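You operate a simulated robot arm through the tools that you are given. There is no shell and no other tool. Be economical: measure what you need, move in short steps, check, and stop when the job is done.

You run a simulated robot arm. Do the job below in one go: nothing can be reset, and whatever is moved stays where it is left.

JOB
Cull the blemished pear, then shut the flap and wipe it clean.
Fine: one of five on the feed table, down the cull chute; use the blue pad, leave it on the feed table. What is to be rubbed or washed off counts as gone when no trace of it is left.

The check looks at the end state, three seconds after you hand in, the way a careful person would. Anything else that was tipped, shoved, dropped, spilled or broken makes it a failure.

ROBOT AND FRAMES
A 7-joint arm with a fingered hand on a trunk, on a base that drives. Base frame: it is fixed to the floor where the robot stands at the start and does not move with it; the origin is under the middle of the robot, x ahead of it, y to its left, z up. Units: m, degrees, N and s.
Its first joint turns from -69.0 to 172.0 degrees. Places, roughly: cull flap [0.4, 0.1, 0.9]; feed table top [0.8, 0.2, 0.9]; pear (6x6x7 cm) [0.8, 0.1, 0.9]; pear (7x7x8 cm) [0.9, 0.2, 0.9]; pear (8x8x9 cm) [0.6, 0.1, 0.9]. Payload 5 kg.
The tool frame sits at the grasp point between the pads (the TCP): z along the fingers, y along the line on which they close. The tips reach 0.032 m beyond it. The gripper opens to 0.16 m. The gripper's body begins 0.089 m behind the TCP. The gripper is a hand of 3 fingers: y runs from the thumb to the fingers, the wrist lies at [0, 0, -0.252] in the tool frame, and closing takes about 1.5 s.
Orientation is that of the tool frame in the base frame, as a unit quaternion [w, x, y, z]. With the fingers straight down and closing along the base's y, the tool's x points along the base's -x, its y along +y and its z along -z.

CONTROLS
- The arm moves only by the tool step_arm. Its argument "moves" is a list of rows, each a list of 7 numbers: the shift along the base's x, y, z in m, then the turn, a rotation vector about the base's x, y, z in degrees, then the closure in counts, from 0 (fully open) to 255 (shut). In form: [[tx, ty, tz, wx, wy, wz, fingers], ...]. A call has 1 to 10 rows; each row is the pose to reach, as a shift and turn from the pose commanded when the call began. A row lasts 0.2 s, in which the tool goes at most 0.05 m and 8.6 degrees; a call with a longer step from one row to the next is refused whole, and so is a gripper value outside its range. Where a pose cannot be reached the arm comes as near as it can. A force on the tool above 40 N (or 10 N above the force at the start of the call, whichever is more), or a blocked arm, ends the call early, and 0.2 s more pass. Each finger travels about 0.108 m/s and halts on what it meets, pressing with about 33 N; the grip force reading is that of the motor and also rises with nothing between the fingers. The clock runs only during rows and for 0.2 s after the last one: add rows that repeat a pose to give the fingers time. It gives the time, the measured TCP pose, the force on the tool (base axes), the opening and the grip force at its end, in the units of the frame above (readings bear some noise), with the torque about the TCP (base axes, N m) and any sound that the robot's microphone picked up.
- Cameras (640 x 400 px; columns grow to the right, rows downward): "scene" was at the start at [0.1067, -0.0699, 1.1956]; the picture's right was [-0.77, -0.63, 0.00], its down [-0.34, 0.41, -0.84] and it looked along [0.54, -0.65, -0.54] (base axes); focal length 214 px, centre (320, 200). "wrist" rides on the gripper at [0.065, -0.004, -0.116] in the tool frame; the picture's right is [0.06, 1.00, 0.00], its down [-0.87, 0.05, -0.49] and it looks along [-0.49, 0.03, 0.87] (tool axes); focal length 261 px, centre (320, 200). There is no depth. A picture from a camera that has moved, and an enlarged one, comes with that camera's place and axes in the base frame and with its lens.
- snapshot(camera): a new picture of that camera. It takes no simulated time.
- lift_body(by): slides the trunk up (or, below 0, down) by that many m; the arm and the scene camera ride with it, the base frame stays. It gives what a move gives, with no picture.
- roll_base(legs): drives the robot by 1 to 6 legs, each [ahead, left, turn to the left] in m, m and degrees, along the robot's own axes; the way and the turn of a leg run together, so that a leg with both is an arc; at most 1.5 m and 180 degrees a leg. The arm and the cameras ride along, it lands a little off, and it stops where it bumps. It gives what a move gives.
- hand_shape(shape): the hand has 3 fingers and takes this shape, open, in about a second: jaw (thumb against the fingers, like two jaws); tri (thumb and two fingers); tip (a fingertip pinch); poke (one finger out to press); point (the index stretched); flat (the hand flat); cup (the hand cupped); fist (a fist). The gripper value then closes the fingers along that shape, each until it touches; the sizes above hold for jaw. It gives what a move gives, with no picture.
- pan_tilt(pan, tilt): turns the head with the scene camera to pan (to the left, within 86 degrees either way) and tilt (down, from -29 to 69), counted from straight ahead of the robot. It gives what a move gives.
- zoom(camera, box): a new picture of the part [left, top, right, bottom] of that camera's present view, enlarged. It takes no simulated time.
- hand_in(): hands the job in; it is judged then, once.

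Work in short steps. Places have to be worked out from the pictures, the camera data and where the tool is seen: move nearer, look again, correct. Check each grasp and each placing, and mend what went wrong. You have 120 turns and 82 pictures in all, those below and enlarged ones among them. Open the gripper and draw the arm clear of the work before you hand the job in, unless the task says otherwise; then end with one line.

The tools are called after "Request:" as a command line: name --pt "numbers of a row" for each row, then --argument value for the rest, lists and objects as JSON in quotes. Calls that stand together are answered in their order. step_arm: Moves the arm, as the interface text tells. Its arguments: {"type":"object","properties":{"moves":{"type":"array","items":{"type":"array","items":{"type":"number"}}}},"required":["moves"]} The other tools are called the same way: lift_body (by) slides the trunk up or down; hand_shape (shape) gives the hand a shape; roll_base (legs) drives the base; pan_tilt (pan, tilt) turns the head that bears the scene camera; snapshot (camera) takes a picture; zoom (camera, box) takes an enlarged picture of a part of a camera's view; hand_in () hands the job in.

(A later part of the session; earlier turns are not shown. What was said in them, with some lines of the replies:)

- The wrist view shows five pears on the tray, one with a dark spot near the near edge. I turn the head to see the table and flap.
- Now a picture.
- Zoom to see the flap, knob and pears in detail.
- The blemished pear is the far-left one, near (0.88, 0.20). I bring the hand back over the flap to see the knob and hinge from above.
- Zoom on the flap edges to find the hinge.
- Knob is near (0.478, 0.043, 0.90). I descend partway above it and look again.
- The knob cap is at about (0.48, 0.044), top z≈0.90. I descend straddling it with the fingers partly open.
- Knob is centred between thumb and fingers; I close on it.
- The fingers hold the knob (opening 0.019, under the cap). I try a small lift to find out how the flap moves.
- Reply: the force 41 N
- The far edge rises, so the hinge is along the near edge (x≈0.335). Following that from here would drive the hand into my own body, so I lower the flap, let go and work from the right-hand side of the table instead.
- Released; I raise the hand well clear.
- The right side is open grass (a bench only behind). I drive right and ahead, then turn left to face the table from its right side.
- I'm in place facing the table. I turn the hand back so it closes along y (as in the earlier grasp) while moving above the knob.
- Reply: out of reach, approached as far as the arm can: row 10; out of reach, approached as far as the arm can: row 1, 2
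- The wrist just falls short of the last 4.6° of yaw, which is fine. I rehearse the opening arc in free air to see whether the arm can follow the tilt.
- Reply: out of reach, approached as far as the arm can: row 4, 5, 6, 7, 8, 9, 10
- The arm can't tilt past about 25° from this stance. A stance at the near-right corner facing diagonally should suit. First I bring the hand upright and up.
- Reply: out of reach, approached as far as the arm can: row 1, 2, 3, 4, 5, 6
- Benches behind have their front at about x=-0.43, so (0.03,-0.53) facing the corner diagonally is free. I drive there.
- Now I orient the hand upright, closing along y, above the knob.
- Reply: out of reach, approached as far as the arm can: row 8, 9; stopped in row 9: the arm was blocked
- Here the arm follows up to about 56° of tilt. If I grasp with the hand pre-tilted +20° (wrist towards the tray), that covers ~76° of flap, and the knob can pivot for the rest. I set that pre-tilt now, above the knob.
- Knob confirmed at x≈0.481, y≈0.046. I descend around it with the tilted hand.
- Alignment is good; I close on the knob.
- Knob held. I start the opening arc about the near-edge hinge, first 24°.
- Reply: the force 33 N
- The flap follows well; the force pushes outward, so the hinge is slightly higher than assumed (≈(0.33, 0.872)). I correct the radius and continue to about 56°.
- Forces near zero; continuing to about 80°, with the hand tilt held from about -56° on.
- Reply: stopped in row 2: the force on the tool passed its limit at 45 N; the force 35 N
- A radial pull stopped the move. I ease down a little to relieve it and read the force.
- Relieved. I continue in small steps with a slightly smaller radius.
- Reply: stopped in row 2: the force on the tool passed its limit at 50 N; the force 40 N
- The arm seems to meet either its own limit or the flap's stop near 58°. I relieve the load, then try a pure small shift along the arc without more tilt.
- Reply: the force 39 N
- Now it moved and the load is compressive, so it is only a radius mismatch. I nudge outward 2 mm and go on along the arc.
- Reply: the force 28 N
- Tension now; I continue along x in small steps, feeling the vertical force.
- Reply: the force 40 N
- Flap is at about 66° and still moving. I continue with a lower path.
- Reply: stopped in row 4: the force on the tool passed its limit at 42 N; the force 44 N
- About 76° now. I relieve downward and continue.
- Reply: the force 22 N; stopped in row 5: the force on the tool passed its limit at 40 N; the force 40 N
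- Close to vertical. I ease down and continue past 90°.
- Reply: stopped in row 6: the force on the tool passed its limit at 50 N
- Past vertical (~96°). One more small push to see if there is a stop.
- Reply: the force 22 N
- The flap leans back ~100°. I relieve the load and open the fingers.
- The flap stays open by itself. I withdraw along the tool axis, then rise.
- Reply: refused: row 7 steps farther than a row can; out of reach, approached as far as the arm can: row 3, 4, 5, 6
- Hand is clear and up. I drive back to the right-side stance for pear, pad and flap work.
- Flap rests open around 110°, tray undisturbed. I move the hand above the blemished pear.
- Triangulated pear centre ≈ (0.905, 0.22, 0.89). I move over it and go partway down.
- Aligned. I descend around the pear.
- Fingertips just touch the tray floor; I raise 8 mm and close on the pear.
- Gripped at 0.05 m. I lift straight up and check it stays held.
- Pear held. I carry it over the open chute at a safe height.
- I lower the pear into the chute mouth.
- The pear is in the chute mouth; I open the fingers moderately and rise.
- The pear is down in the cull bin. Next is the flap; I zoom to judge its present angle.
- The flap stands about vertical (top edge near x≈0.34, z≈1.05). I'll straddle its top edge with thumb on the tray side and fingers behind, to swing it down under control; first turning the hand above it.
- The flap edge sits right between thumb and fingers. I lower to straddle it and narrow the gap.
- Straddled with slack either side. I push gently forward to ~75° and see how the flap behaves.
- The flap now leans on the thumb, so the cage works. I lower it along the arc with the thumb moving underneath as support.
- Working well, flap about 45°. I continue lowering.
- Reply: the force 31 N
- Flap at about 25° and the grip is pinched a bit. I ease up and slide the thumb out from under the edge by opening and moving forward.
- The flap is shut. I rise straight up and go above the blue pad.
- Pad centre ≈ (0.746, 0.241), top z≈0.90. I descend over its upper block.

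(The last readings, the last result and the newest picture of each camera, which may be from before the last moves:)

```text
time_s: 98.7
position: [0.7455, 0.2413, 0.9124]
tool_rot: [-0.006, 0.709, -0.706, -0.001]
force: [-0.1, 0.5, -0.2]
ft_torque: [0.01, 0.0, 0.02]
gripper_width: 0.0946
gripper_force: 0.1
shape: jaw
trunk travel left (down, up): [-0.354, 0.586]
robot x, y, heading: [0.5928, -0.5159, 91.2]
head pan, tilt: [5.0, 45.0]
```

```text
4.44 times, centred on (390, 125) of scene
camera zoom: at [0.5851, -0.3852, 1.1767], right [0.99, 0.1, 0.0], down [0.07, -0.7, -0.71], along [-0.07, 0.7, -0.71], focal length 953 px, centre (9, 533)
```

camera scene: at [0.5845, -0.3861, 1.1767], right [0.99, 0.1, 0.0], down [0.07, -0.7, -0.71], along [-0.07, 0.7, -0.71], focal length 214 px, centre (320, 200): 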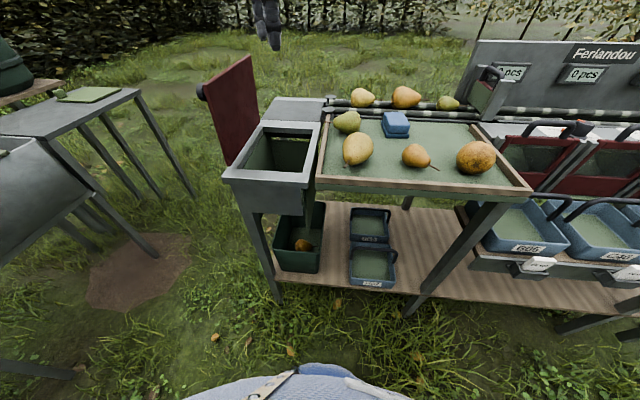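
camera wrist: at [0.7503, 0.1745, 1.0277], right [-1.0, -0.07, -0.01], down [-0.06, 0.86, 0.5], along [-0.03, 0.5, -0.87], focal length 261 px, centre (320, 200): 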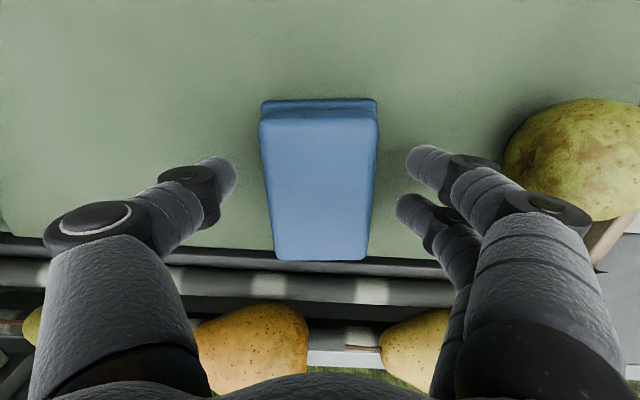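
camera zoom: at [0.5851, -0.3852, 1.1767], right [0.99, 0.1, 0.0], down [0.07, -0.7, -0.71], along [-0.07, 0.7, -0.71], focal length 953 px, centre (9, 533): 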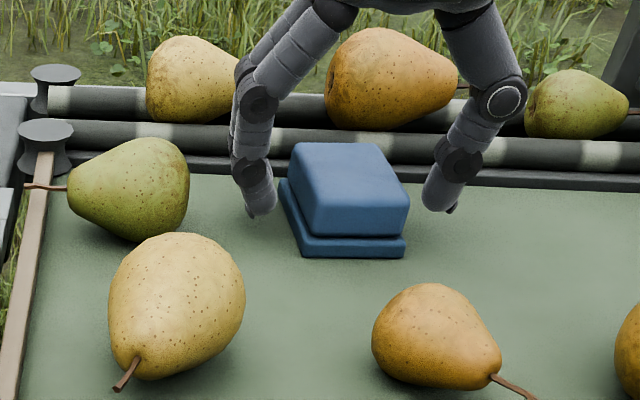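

Well centred. I close on the pad.

Request:
step_arm --pt "0 0 0 0 0 0 140" --pt "0 0 0 0 0 0 170" --pt "0 0 0 0 0 0 200" --pt "0 0 0 0 0 0 200" --pt "0 0 0.02 0 0 0 200" --pt "0 0 0.06 0 0 0 200" --pt "0 0 0.1 0 0 0 200" --pt "0 0 0.1 0 0 0 200"

Request:
snapshot --camera "wrist"

```text
time_s: 100.5
position: [0.7445, 0.2422, 1.0124]
tool_rot: [-0.006, 0.708, -0.706, -0.001]
force: [-0.1, 0.6, -0.4]
ft_torque: [-0.02, 0.01, -0.03]
gripper_width: 0.0534
gripper_force: 33.7
shape: jaw
trunk travel left (down, up): [-0.354, 0.586]
robot x, y, heading: [0.5947, -0.5211, 90.8]
head pan, tilt: [5.0, 45.0]
```

```text
16 pictures are left
camera wrist: at [0.7494, 0.175, 1.1273], right [-1.0, -0.07, -0.01], down [-0.06, 0.86, 0.5], along [-0.03, 0.5, -0.87], focal length 261 px, centre (320, 200)
```

wrist: 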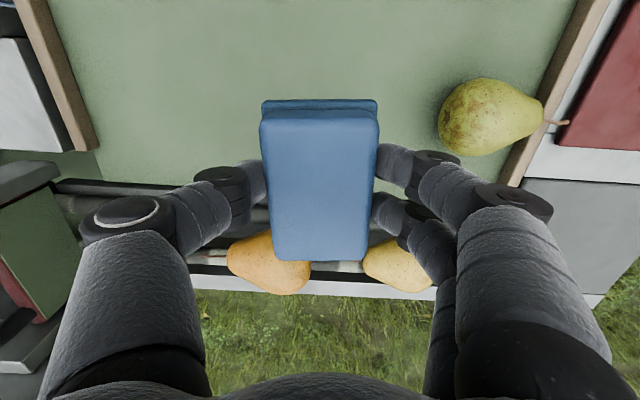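

Pad held firmly. I carry it high over the pears to above the stain (about x 0.36–0.46, y 0.10–0.23).

Request:
step_arm --pt "0 0 0.045 0 0 0 200" --pt "-0.04 -0.01 0.06 0 0 0 200" --pt "-0.085 -0.02 0.06 0 0 0 200" --pt "-0.13 -0.03 0.06 0 0 0 200" --pt "-0.175 -0.04 0.06 0 0 0 200" --pt "-0.22 -0.05 0.06 0 0 0 200" --pt "-0.265 -0.06 0.06 0 0 0 200" --pt "-0.305 -0.07 0.05 0 0 0 200" --pt "-0.335 -0.079 0.02 0 0 0 200" --pt "-0.335 -0.079 -0.02 0 0 0 200"

Request:
step_arm --pt "0 0 -0.03 0 0 0 200" --pt "0 0 -0.06 0 0 0 200" --pt "0 0 -0.066 0 0 0 200" --pt "0 0 -0.066 0 0 0 200"

Request:
snapshot --camera "wrist"

```text
time_s: 102.7
position: [0.4105, 0.1621, 0.9927]
tool_rot: [-0.006, 0.708, -0.706, 0.0]
force: [-0.3, 1.0, -2.0]
ft_torque: [-0.02, 0.01, 0.0]
gripper_width: 0.0537
gripper_force: 32.9
shape: jaw
trunk travel left (down, up): [-0.354, 0.586]
robot x, y, heading: [0.5957, -0.5169, 90.9]
head pan, tilt: [5.0, 45.0]
```

```text
time_s: 103.7
position: [0.4096, 0.1613, 0.9271]
tool_rot: [-0.007, 0.709, -0.706, 0.0]
force: [-1.1, -0.2, -1.0]
ft_torque: [-0.05, -0.01, 0.0]
gripper_width: 0.0537
gripper_force: 33.2
shape: jaw
trunk travel left (down, up): [-0.354, 0.586]
robot x, y, heading: [0.5971, -0.5168, 91.2]
head pan, tilt: [5.0, 45.0]
```

```text
15 pictures are left
camera wrist: at [0.4148, 0.0944, 1.0417], right [-1.0, -0.07, -0.01], down [-0.06, 0.86, 0.5], along [-0.03, 0.5, -0.87], focal length 261 px, centre (320, 200)
```

wrist: 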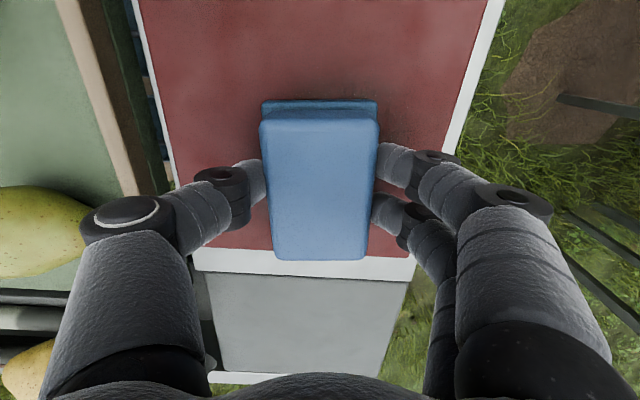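

Not yet touching. I lower in 3 mm steps to feel contact.

Request:
step_arm --pt "0 0 -0.003 0 0 0 200" --pt "0 0 -0.006 0 0 0 200" --pt "0 0 -0.009 0 0 0 200" --pt "0 0 -0.012 0 0 0 200"

```text
time_s: 104.6
position: [0.4093, 0.1621, 0.9224]
tool_rot: [-0.006, 0.708, -0.706, -0.004]
force: [2.7, -4.3, 25.0]
ft_torque: [-0.13, -0.14, 0.03]
gripper_width: 0.0555
gripper_force: 33.3
shape: jaw
trunk travel left (down, up): [-0.354, 0.586]
robot x, y, heading: [0.5962, -0.5157, 91.1]
head pan, tilt: [5.0, 45.0]
stopped in row 4: the force on the tool passed its limit at 44 N (the readings are from after the stop); the commanded pose is now the measured one
```

Contact at TCP z≈0.923. I relax 1 mm and begin rubbing strokes.

Request:
step_arm --pt "0 0 0.001 0 0 0 200" --pt "0.015 0 0.001 0 0 0 200" --pt "0.03 0 0.001 0 0 0 200" --pt "0.045 0 0.001 0 0 0 200" --pt "0.03 0 0.001 0 0 0 200" --pt "0.01 0 0.001 0 0 0 200" --pt "-0.01 0 0.001 0 0 0 200" --pt "-0.03 0 0.001 0 0 0 200" --pt "-0.045 0 0.001 0 0 0 200" --pt "-0.045 0 0.001 0 0 0 200"

```text
time_s: 106.8
position: [0.3641, 0.1635, 0.9218]
tool_rot: [-0.006, 0.709, -0.706, -0.004]
force: [7.5, -0.1, 26.4]
ft_torque: [0.02, -0.31, -0.04]
gripper_width: 0.0563
gripper_force: 33.1
shape: jaw
trunk travel left (down, up): [-0.354, 0.586]
robot x, y, heading: [0.596, -0.5149, 90.9]
head pan, tilt: [5.0, 45.0]
```

Rubbing works with ~26 N. I sweep the right-hand part of the stain.

Request:
step_arm --pt "0 -0.015 0 0 0 0 200" --pt "0 -0.027 0 0 0 0 200" --pt "0.02 -0.027 0 0 0 0 200" --pt "0.04 -0.027 0 0 0 0 200" --pt "0.06 -0.027 0 0 0 0 200" --pt "0.08 -0.027 0 0 0 0 200" --pt "0.095 -0.027 0 0 0 0 200" --pt "0.095 -0.01 0 0 0 0 200" --pt "0.095 0.01 0 0 0 0 200" --pt "0.095 0.03 0 0 0 0 200"

Request:
step_arm --pt "0 0.012 0 0 0 0 200" --pt "-0.02 0.012 0 0 0 0 200" --pt "-0.04 0.012 0 0 0 0 200" --pt "-0.06 0.012 0 0 0 0 200" --pt "-0.08 0.012 0 0 0 0 200" --pt "-0.095 0.012 0 0 0 0 200" --pt "-0.08 0.0 0 0 0 0 200" --pt "-0.06 -0.01 0 0 0 0 200" --pt "-0.04 -0.02 0 0 0 0 200" --pt "-0.02 -0.03 0 0 0 0 200"

```text
time_s: 109.0
position: [0.4607, 0.1918, 0.9213]
tool_rot: [-0.006, 0.708, -0.706, -0.003]
force: [0.1, -5.0, 22.8]
ft_torque: [-0.09, 0.21, 0.06]
gripper_width: 0.0566
gripper_force: 32.9
shape: jaw
trunk travel left (down, up): [-0.354, 0.586]
robot x, y, heading: [0.5944, -0.518, 91.0]
head pan, tilt: [5.0, 45.0]
```

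```text
time_s: 111.2
position: [0.4388, 0.1632, 0.9218]
tool_rot: [-0.007, 0.708, -0.706, -0.003]
force: [0.3, 0.1, 13.6]
ft_torque: [-0.01, 0.13, 0.02]
gripper_width: 0.0558
gripper_force: 33.5
shape: jaw
trunk travel left (down, up): [-0.354, 0.586]
robot x, y, heading: [0.5972, -0.5181, 91.1]
head pan, tilt: [5.0, 45.0]
```

I lift the pad away towards the front to look at what remains.

Request:
step_arm --pt "0 0 0.04 0 0 0 200" --pt "0 0 0.085 0 0 0 200" --pt "0 -0.03 0.12 0 0 0 200" --pt "0 -0.07 0.14 0 0 0 200"

Request:
zoom --camera "scene" --box '[210, 80, 350, 200]'

```text
time_s: 112.2
position: [0.4401, 0.0937, 1.0602]
tool_rot: [-0.007, 0.708, -0.706, -0.003]
force: [0.3, 0.1, -0.3]
ft_torque: [0.02, 0.01, 0.01]
gripper_width: 0.0556
gripper_force: 33.3
shape: jaw
trunk travel left (down, up): [-0.354, 0.586]
robot x, y, heading: [0.5944, -0.518, 91.1]
head pan, tilt: [5.0, 45.0]
```

```text
3.33 times, centred on (280, 140) of scene
camera zoom: at [0.5851, -0.3857, 1.1767], right [0.99, 0.1, 0.0], down [0.07, -0.7, -0.71], along [-0.07, 0.7, -0.71], focal length 715 px, centre (453, 400)
```

zoom: 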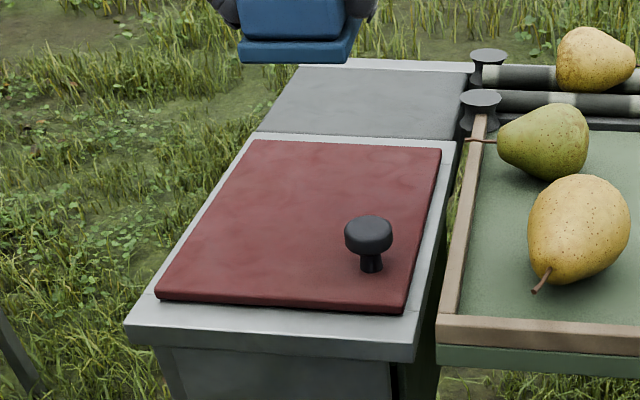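

It looks clean; a tighter zoom to check for faint traces.

Request:
zoom --camera "scene" --box '[240, 112, 315, 160]'

Request:
snapshot --camera "wrist"

```text
8.33 times, centred on (278, 136) of scene
camera zoom: at [0.5851, -0.3857, 1.1767], right [0.99, 0.1, 0.0], down [0.07, -0.7, -0.71], along [-0.07, 0.7, -0.71], focal length 1787 px, centre (674, 733)
```

zoom: 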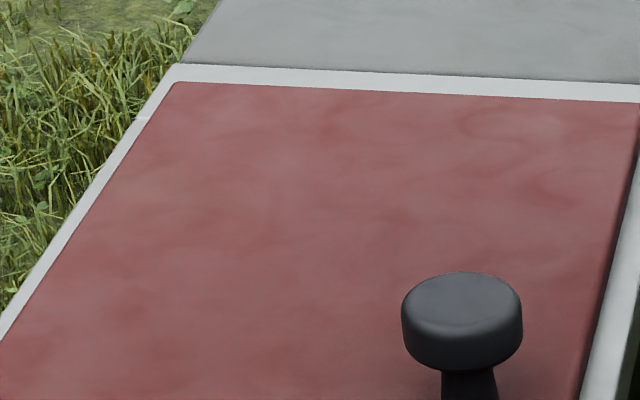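

```text
12 pictures are left
camera wrist: at [0.4441, 0.0265, 1.1754], right [-1.0, -0.07, -0.01], down [-0.06, 0.86, 0.5], along [-0.03, 0.5, -0.86], focal length 261 px, centre (320, 200)
```

wrist: 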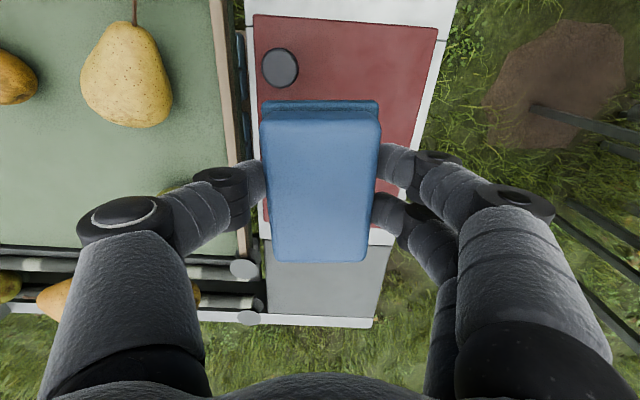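

The flap is clean. I carry the pad back to its spot on the feed table.

Request:
step_arm --pt "0.035 0.017 0.01 0 0 0 200" --pt "0.07 0.034 0.015 0 0 0 200" --pt "0.11 0.053 0.015 0 0 0 200" --pt "0.15 0.073 0.015 0 0 0 200" --pt "0.19 0.092 0.015 0 0 0 200" --pt "0.23 0.112 0.015 0 0 0 200" --pt "0.27 0.131 0.015 0 0 0 200" --pt "0.305 0.148 0.0 0 0 0 200" --pt "0.305 0.148 -0.04 0 0 0 200" --pt "0.305 0.148 -0.08 0 0 0 200"

Request:
zoom --camera "scene" --box '[310, 80, 470, 200]'

```text
time_s: 114.4
position: [0.7437, 0.2432, 0.9786]
tool_rot: [-0.006, 0.708, -0.706, -0.003]
force: [1.0, 0.3, -1.2]
ft_torque: [-0.05, 0.03, 0.02]
gripper_width: 0.0555
gripper_force: 32.8
shape: jaw
trunk travel left (down, up): [-0.354, 0.586]
robot x, y, heading: [0.5923, -0.5145, 91.1]
head pan, tilt: [5.0, 45.0]
```

```text
3.33 times, centred on (390, 140) of scene
camera zoom: at [0.5854, -0.3844, 1.1766], right [0.99, 0.1, 0.0], down [0.07, -0.7, -0.71], along [-0.07, 0.7, -0.71], focal length 715 px, centre (87, 400)
```

zoom: 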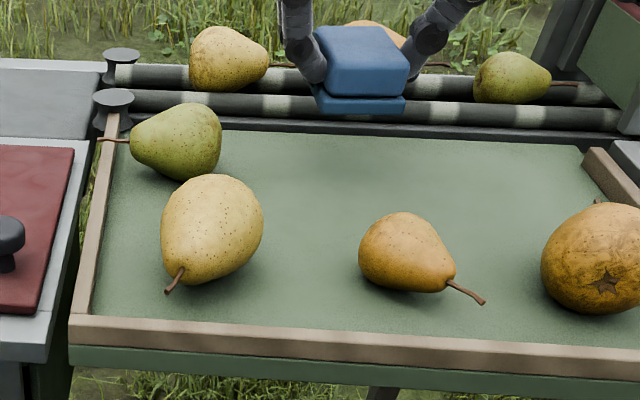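

I lower it to the table surface.

Request:
step_arm --pt "0 -0.003 -0.03 0 0 0 200" --pt "0 -0.005 -0.05 0 0 0 200" --pt "0 -0.005 -0.058 0 0 0 200" --pt "0 -0.005 -0.062 0 0 0 200" --pt "0 -0.005 -0.064 0 0 0 200"

```text
time_s: 115.6
position: [0.7452, 0.2362, 0.9159]
tool_rot: [-0.006, 0.709, -0.706, -0.002]
force: [-0.3, 0.5, -0.4]
ft_torque: [0.02, -0.03, 0.01]
gripper_width: 0.0553
gripper_force: 32.4
shape: jaw
trunk travel left (down, up): [-0.354, 0.586]
robot x, y, heading: [0.5951, -0.5167, 91.1]
head pan, tilt: [5.0, 45.0]
```

Request:
step_arm --pt "0 0 -0.0015 0 0 0 200" --pt "0 0 -0.003 0 0 0 200" --pt "0 0 -0.0045 0 0 0 200"

```text
time_s: 116.4
position: [0.7446, 0.2361, 0.9115]
tool_rot: [-0.006, 0.708, -0.707, -0.003]
force: [0.9, 0.1, -1.5]
ft_torque: [0.0, -0.02, 0.01]
gripper_width: 0.0555
gripper_force: 33.2
shape: jaw
trunk travel left (down, up): [-0.354, 0.586]
robot x, y, heading: [0.5946, -0.515, 90.9]
head pan, tilt: [5.0, 45.0]
```

Still no contact (the pad slid up a little in the grip). I continue in small steps.

Request:
step_arm --pt "0 0 -0.0015 0 0 0 200" --pt "0 0 -0.003 0 0 0 200" --pt "0 0 -0.0045 0 0 0 200" --pt "0 0 -0.006 0 0 0 200"

Request:
zoom --camera "scene" --box '[340, 90, 440, 165]'

```text
time_s: 117.4
position: [0.7443, 0.2349, 0.9099]
tool_rot: [-0.008, 0.709, -0.705, -0.005]
force: [3.2, 9.2, 33.7]
ft_torque: [0.17, -0.09, 0.0]
gripper_width: 0.0555
gripper_force: 33.2
shape: jaw
trunk travel left (down, up): [-0.354, 0.586]
robot x, y, heading: [0.5956, -0.5152, 91.2]
head pan, tilt: [5.0, 45.0]
```

```text
5.33 times, centred on (390, 128) of scene
camera zoom: at [0.5849, -0.3864, 1.1773], right [0.99, 0.1, 0.0], down [0.07, -0.7, -0.71], along [-0.07, 0.7, -0.71], focal length 1144 px, centre (-53, 587)
```

zoom: 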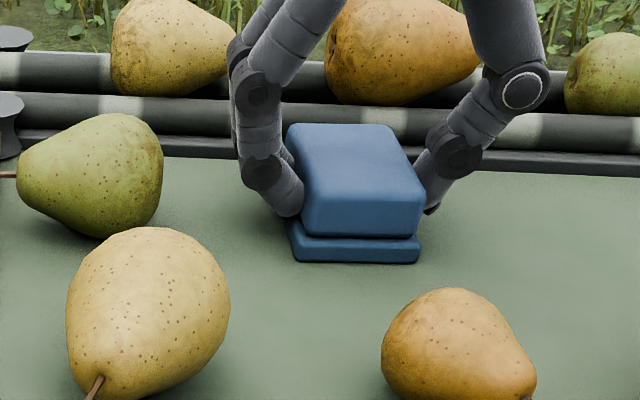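

The pad is on the table. I ease off, open, and rise straight up.

Request:
step_arm --pt "0 0 0.003 0 0 0 200" --pt "0 0 0.003 0 0 0 160" --pt "0 0 0.003 0 0 0 125" --pt "0 0 0.003 0 0 0 105" --pt "0 0 0.003 0 0 0 105" --pt "0 0 0.04 0 0 0 105" --pt "0 0 0.08 0 0 0 105" --pt "0 0 0.12 0 0 0 105" --pt "0 0 0.165 0 0 0 60" --pt "0 0 0.21 0 0 0 0"

Request:
step_arm --pt "0 -0.03 0.04 0 0 0 0" --pt "0 -0.07 0.06 0 0 0 0" --pt "0 -0.11 0.08 0 0 0 0" --pt "0 -0.155 0.1 0 0 0 0" --pt "0 -0.2 0.12 0 0 0 0" --pt "0 -0.245 0.13 0 0 0 0"

Request:
snapshot --camera "scene"

Request:
zoom --camera "scene" --box '[200, 80, 500, 280]'

```text
time_s: 119.6
position: [0.7414, 0.2356, 1.117]
tool_rot: [-0.007, 0.708, -0.706, -0.003]
force: [0.3, -0.4, 0.4]
ft_torque: [0.01, -0.04, 0.05]
gripper_width: 0.1601
gripper_force: 0.0
shape: jaw
trunk travel left (down, up): [-0.354, 0.586]
robot x, y, heading: [0.595, -0.5144, 91.2]
head pan, tilt: [5.0, 45.0]
```

```text
time_s: 121.0
position: [0.7203, 0.0038, 1.2073]
tool_rot: [-0.006, 0.708, -0.706, -0.004]
force: [0.4, -0.4, 0.8]
ft_torque: [0.05, -0.01, 0.0]
gripper_width: 0.1597
gripper_force: 0.0
shape: jaw
out of reach, approached as far as the arm can: row 5, 6
trunk travel left (down, up): [-0.354, 0.586]
robot x, y, heading: [0.5924, -0.5126, 90.7]
head pan, tilt: [5.0, 45.0]
```

```text
9 pictures are left
camera scene: at [0.5851, -0.3864, 1.1769], right [0.99, 0.1, 0.0], down [0.07, -0.7, -0.71], along [-0.07, 0.7, -0.71], focal length 214 px, centre (320, 200)
```

scene: 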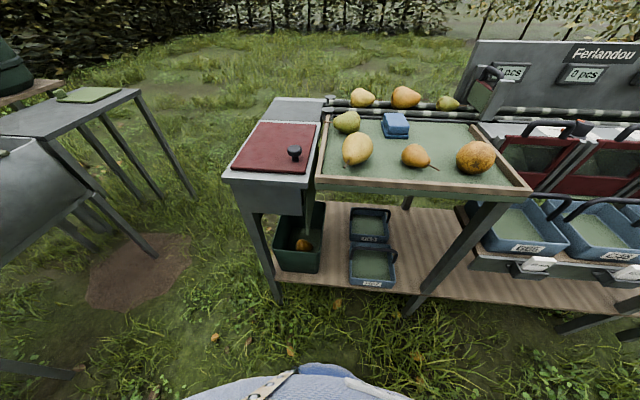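

```text
2.00 times, centred on (350, 180) of scene
camera zoom: at [0.5851, -0.3864, 1.1769], right [0.99, 0.1, 0.0], down [0.07, -0.7, -0.71], along [-0.07, 0.7, -0.71], focal length 429 px, centre (260, 240)
```

zoom: 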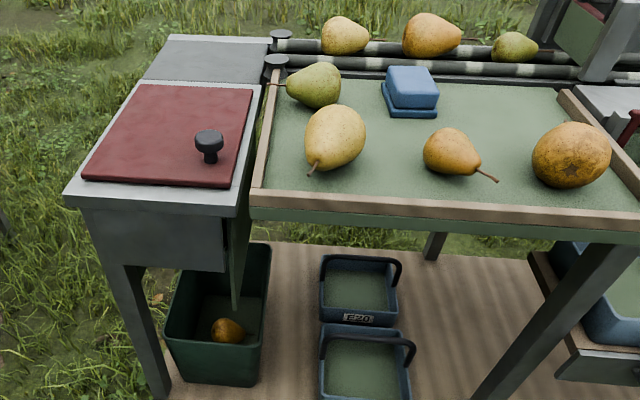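

Everything checks out: the pear is in the cull bin, the flap is shut and clean, the pad is on the feed table, the other four pears are untouched and the arm is clear. I hand in.

Request:
hand_in

```text
The job is handed in.
```

The blemished pear is down the cull chute, the flap is shut and wiped clean with no trace left that I could see, and the blue pad is back on the feed table.
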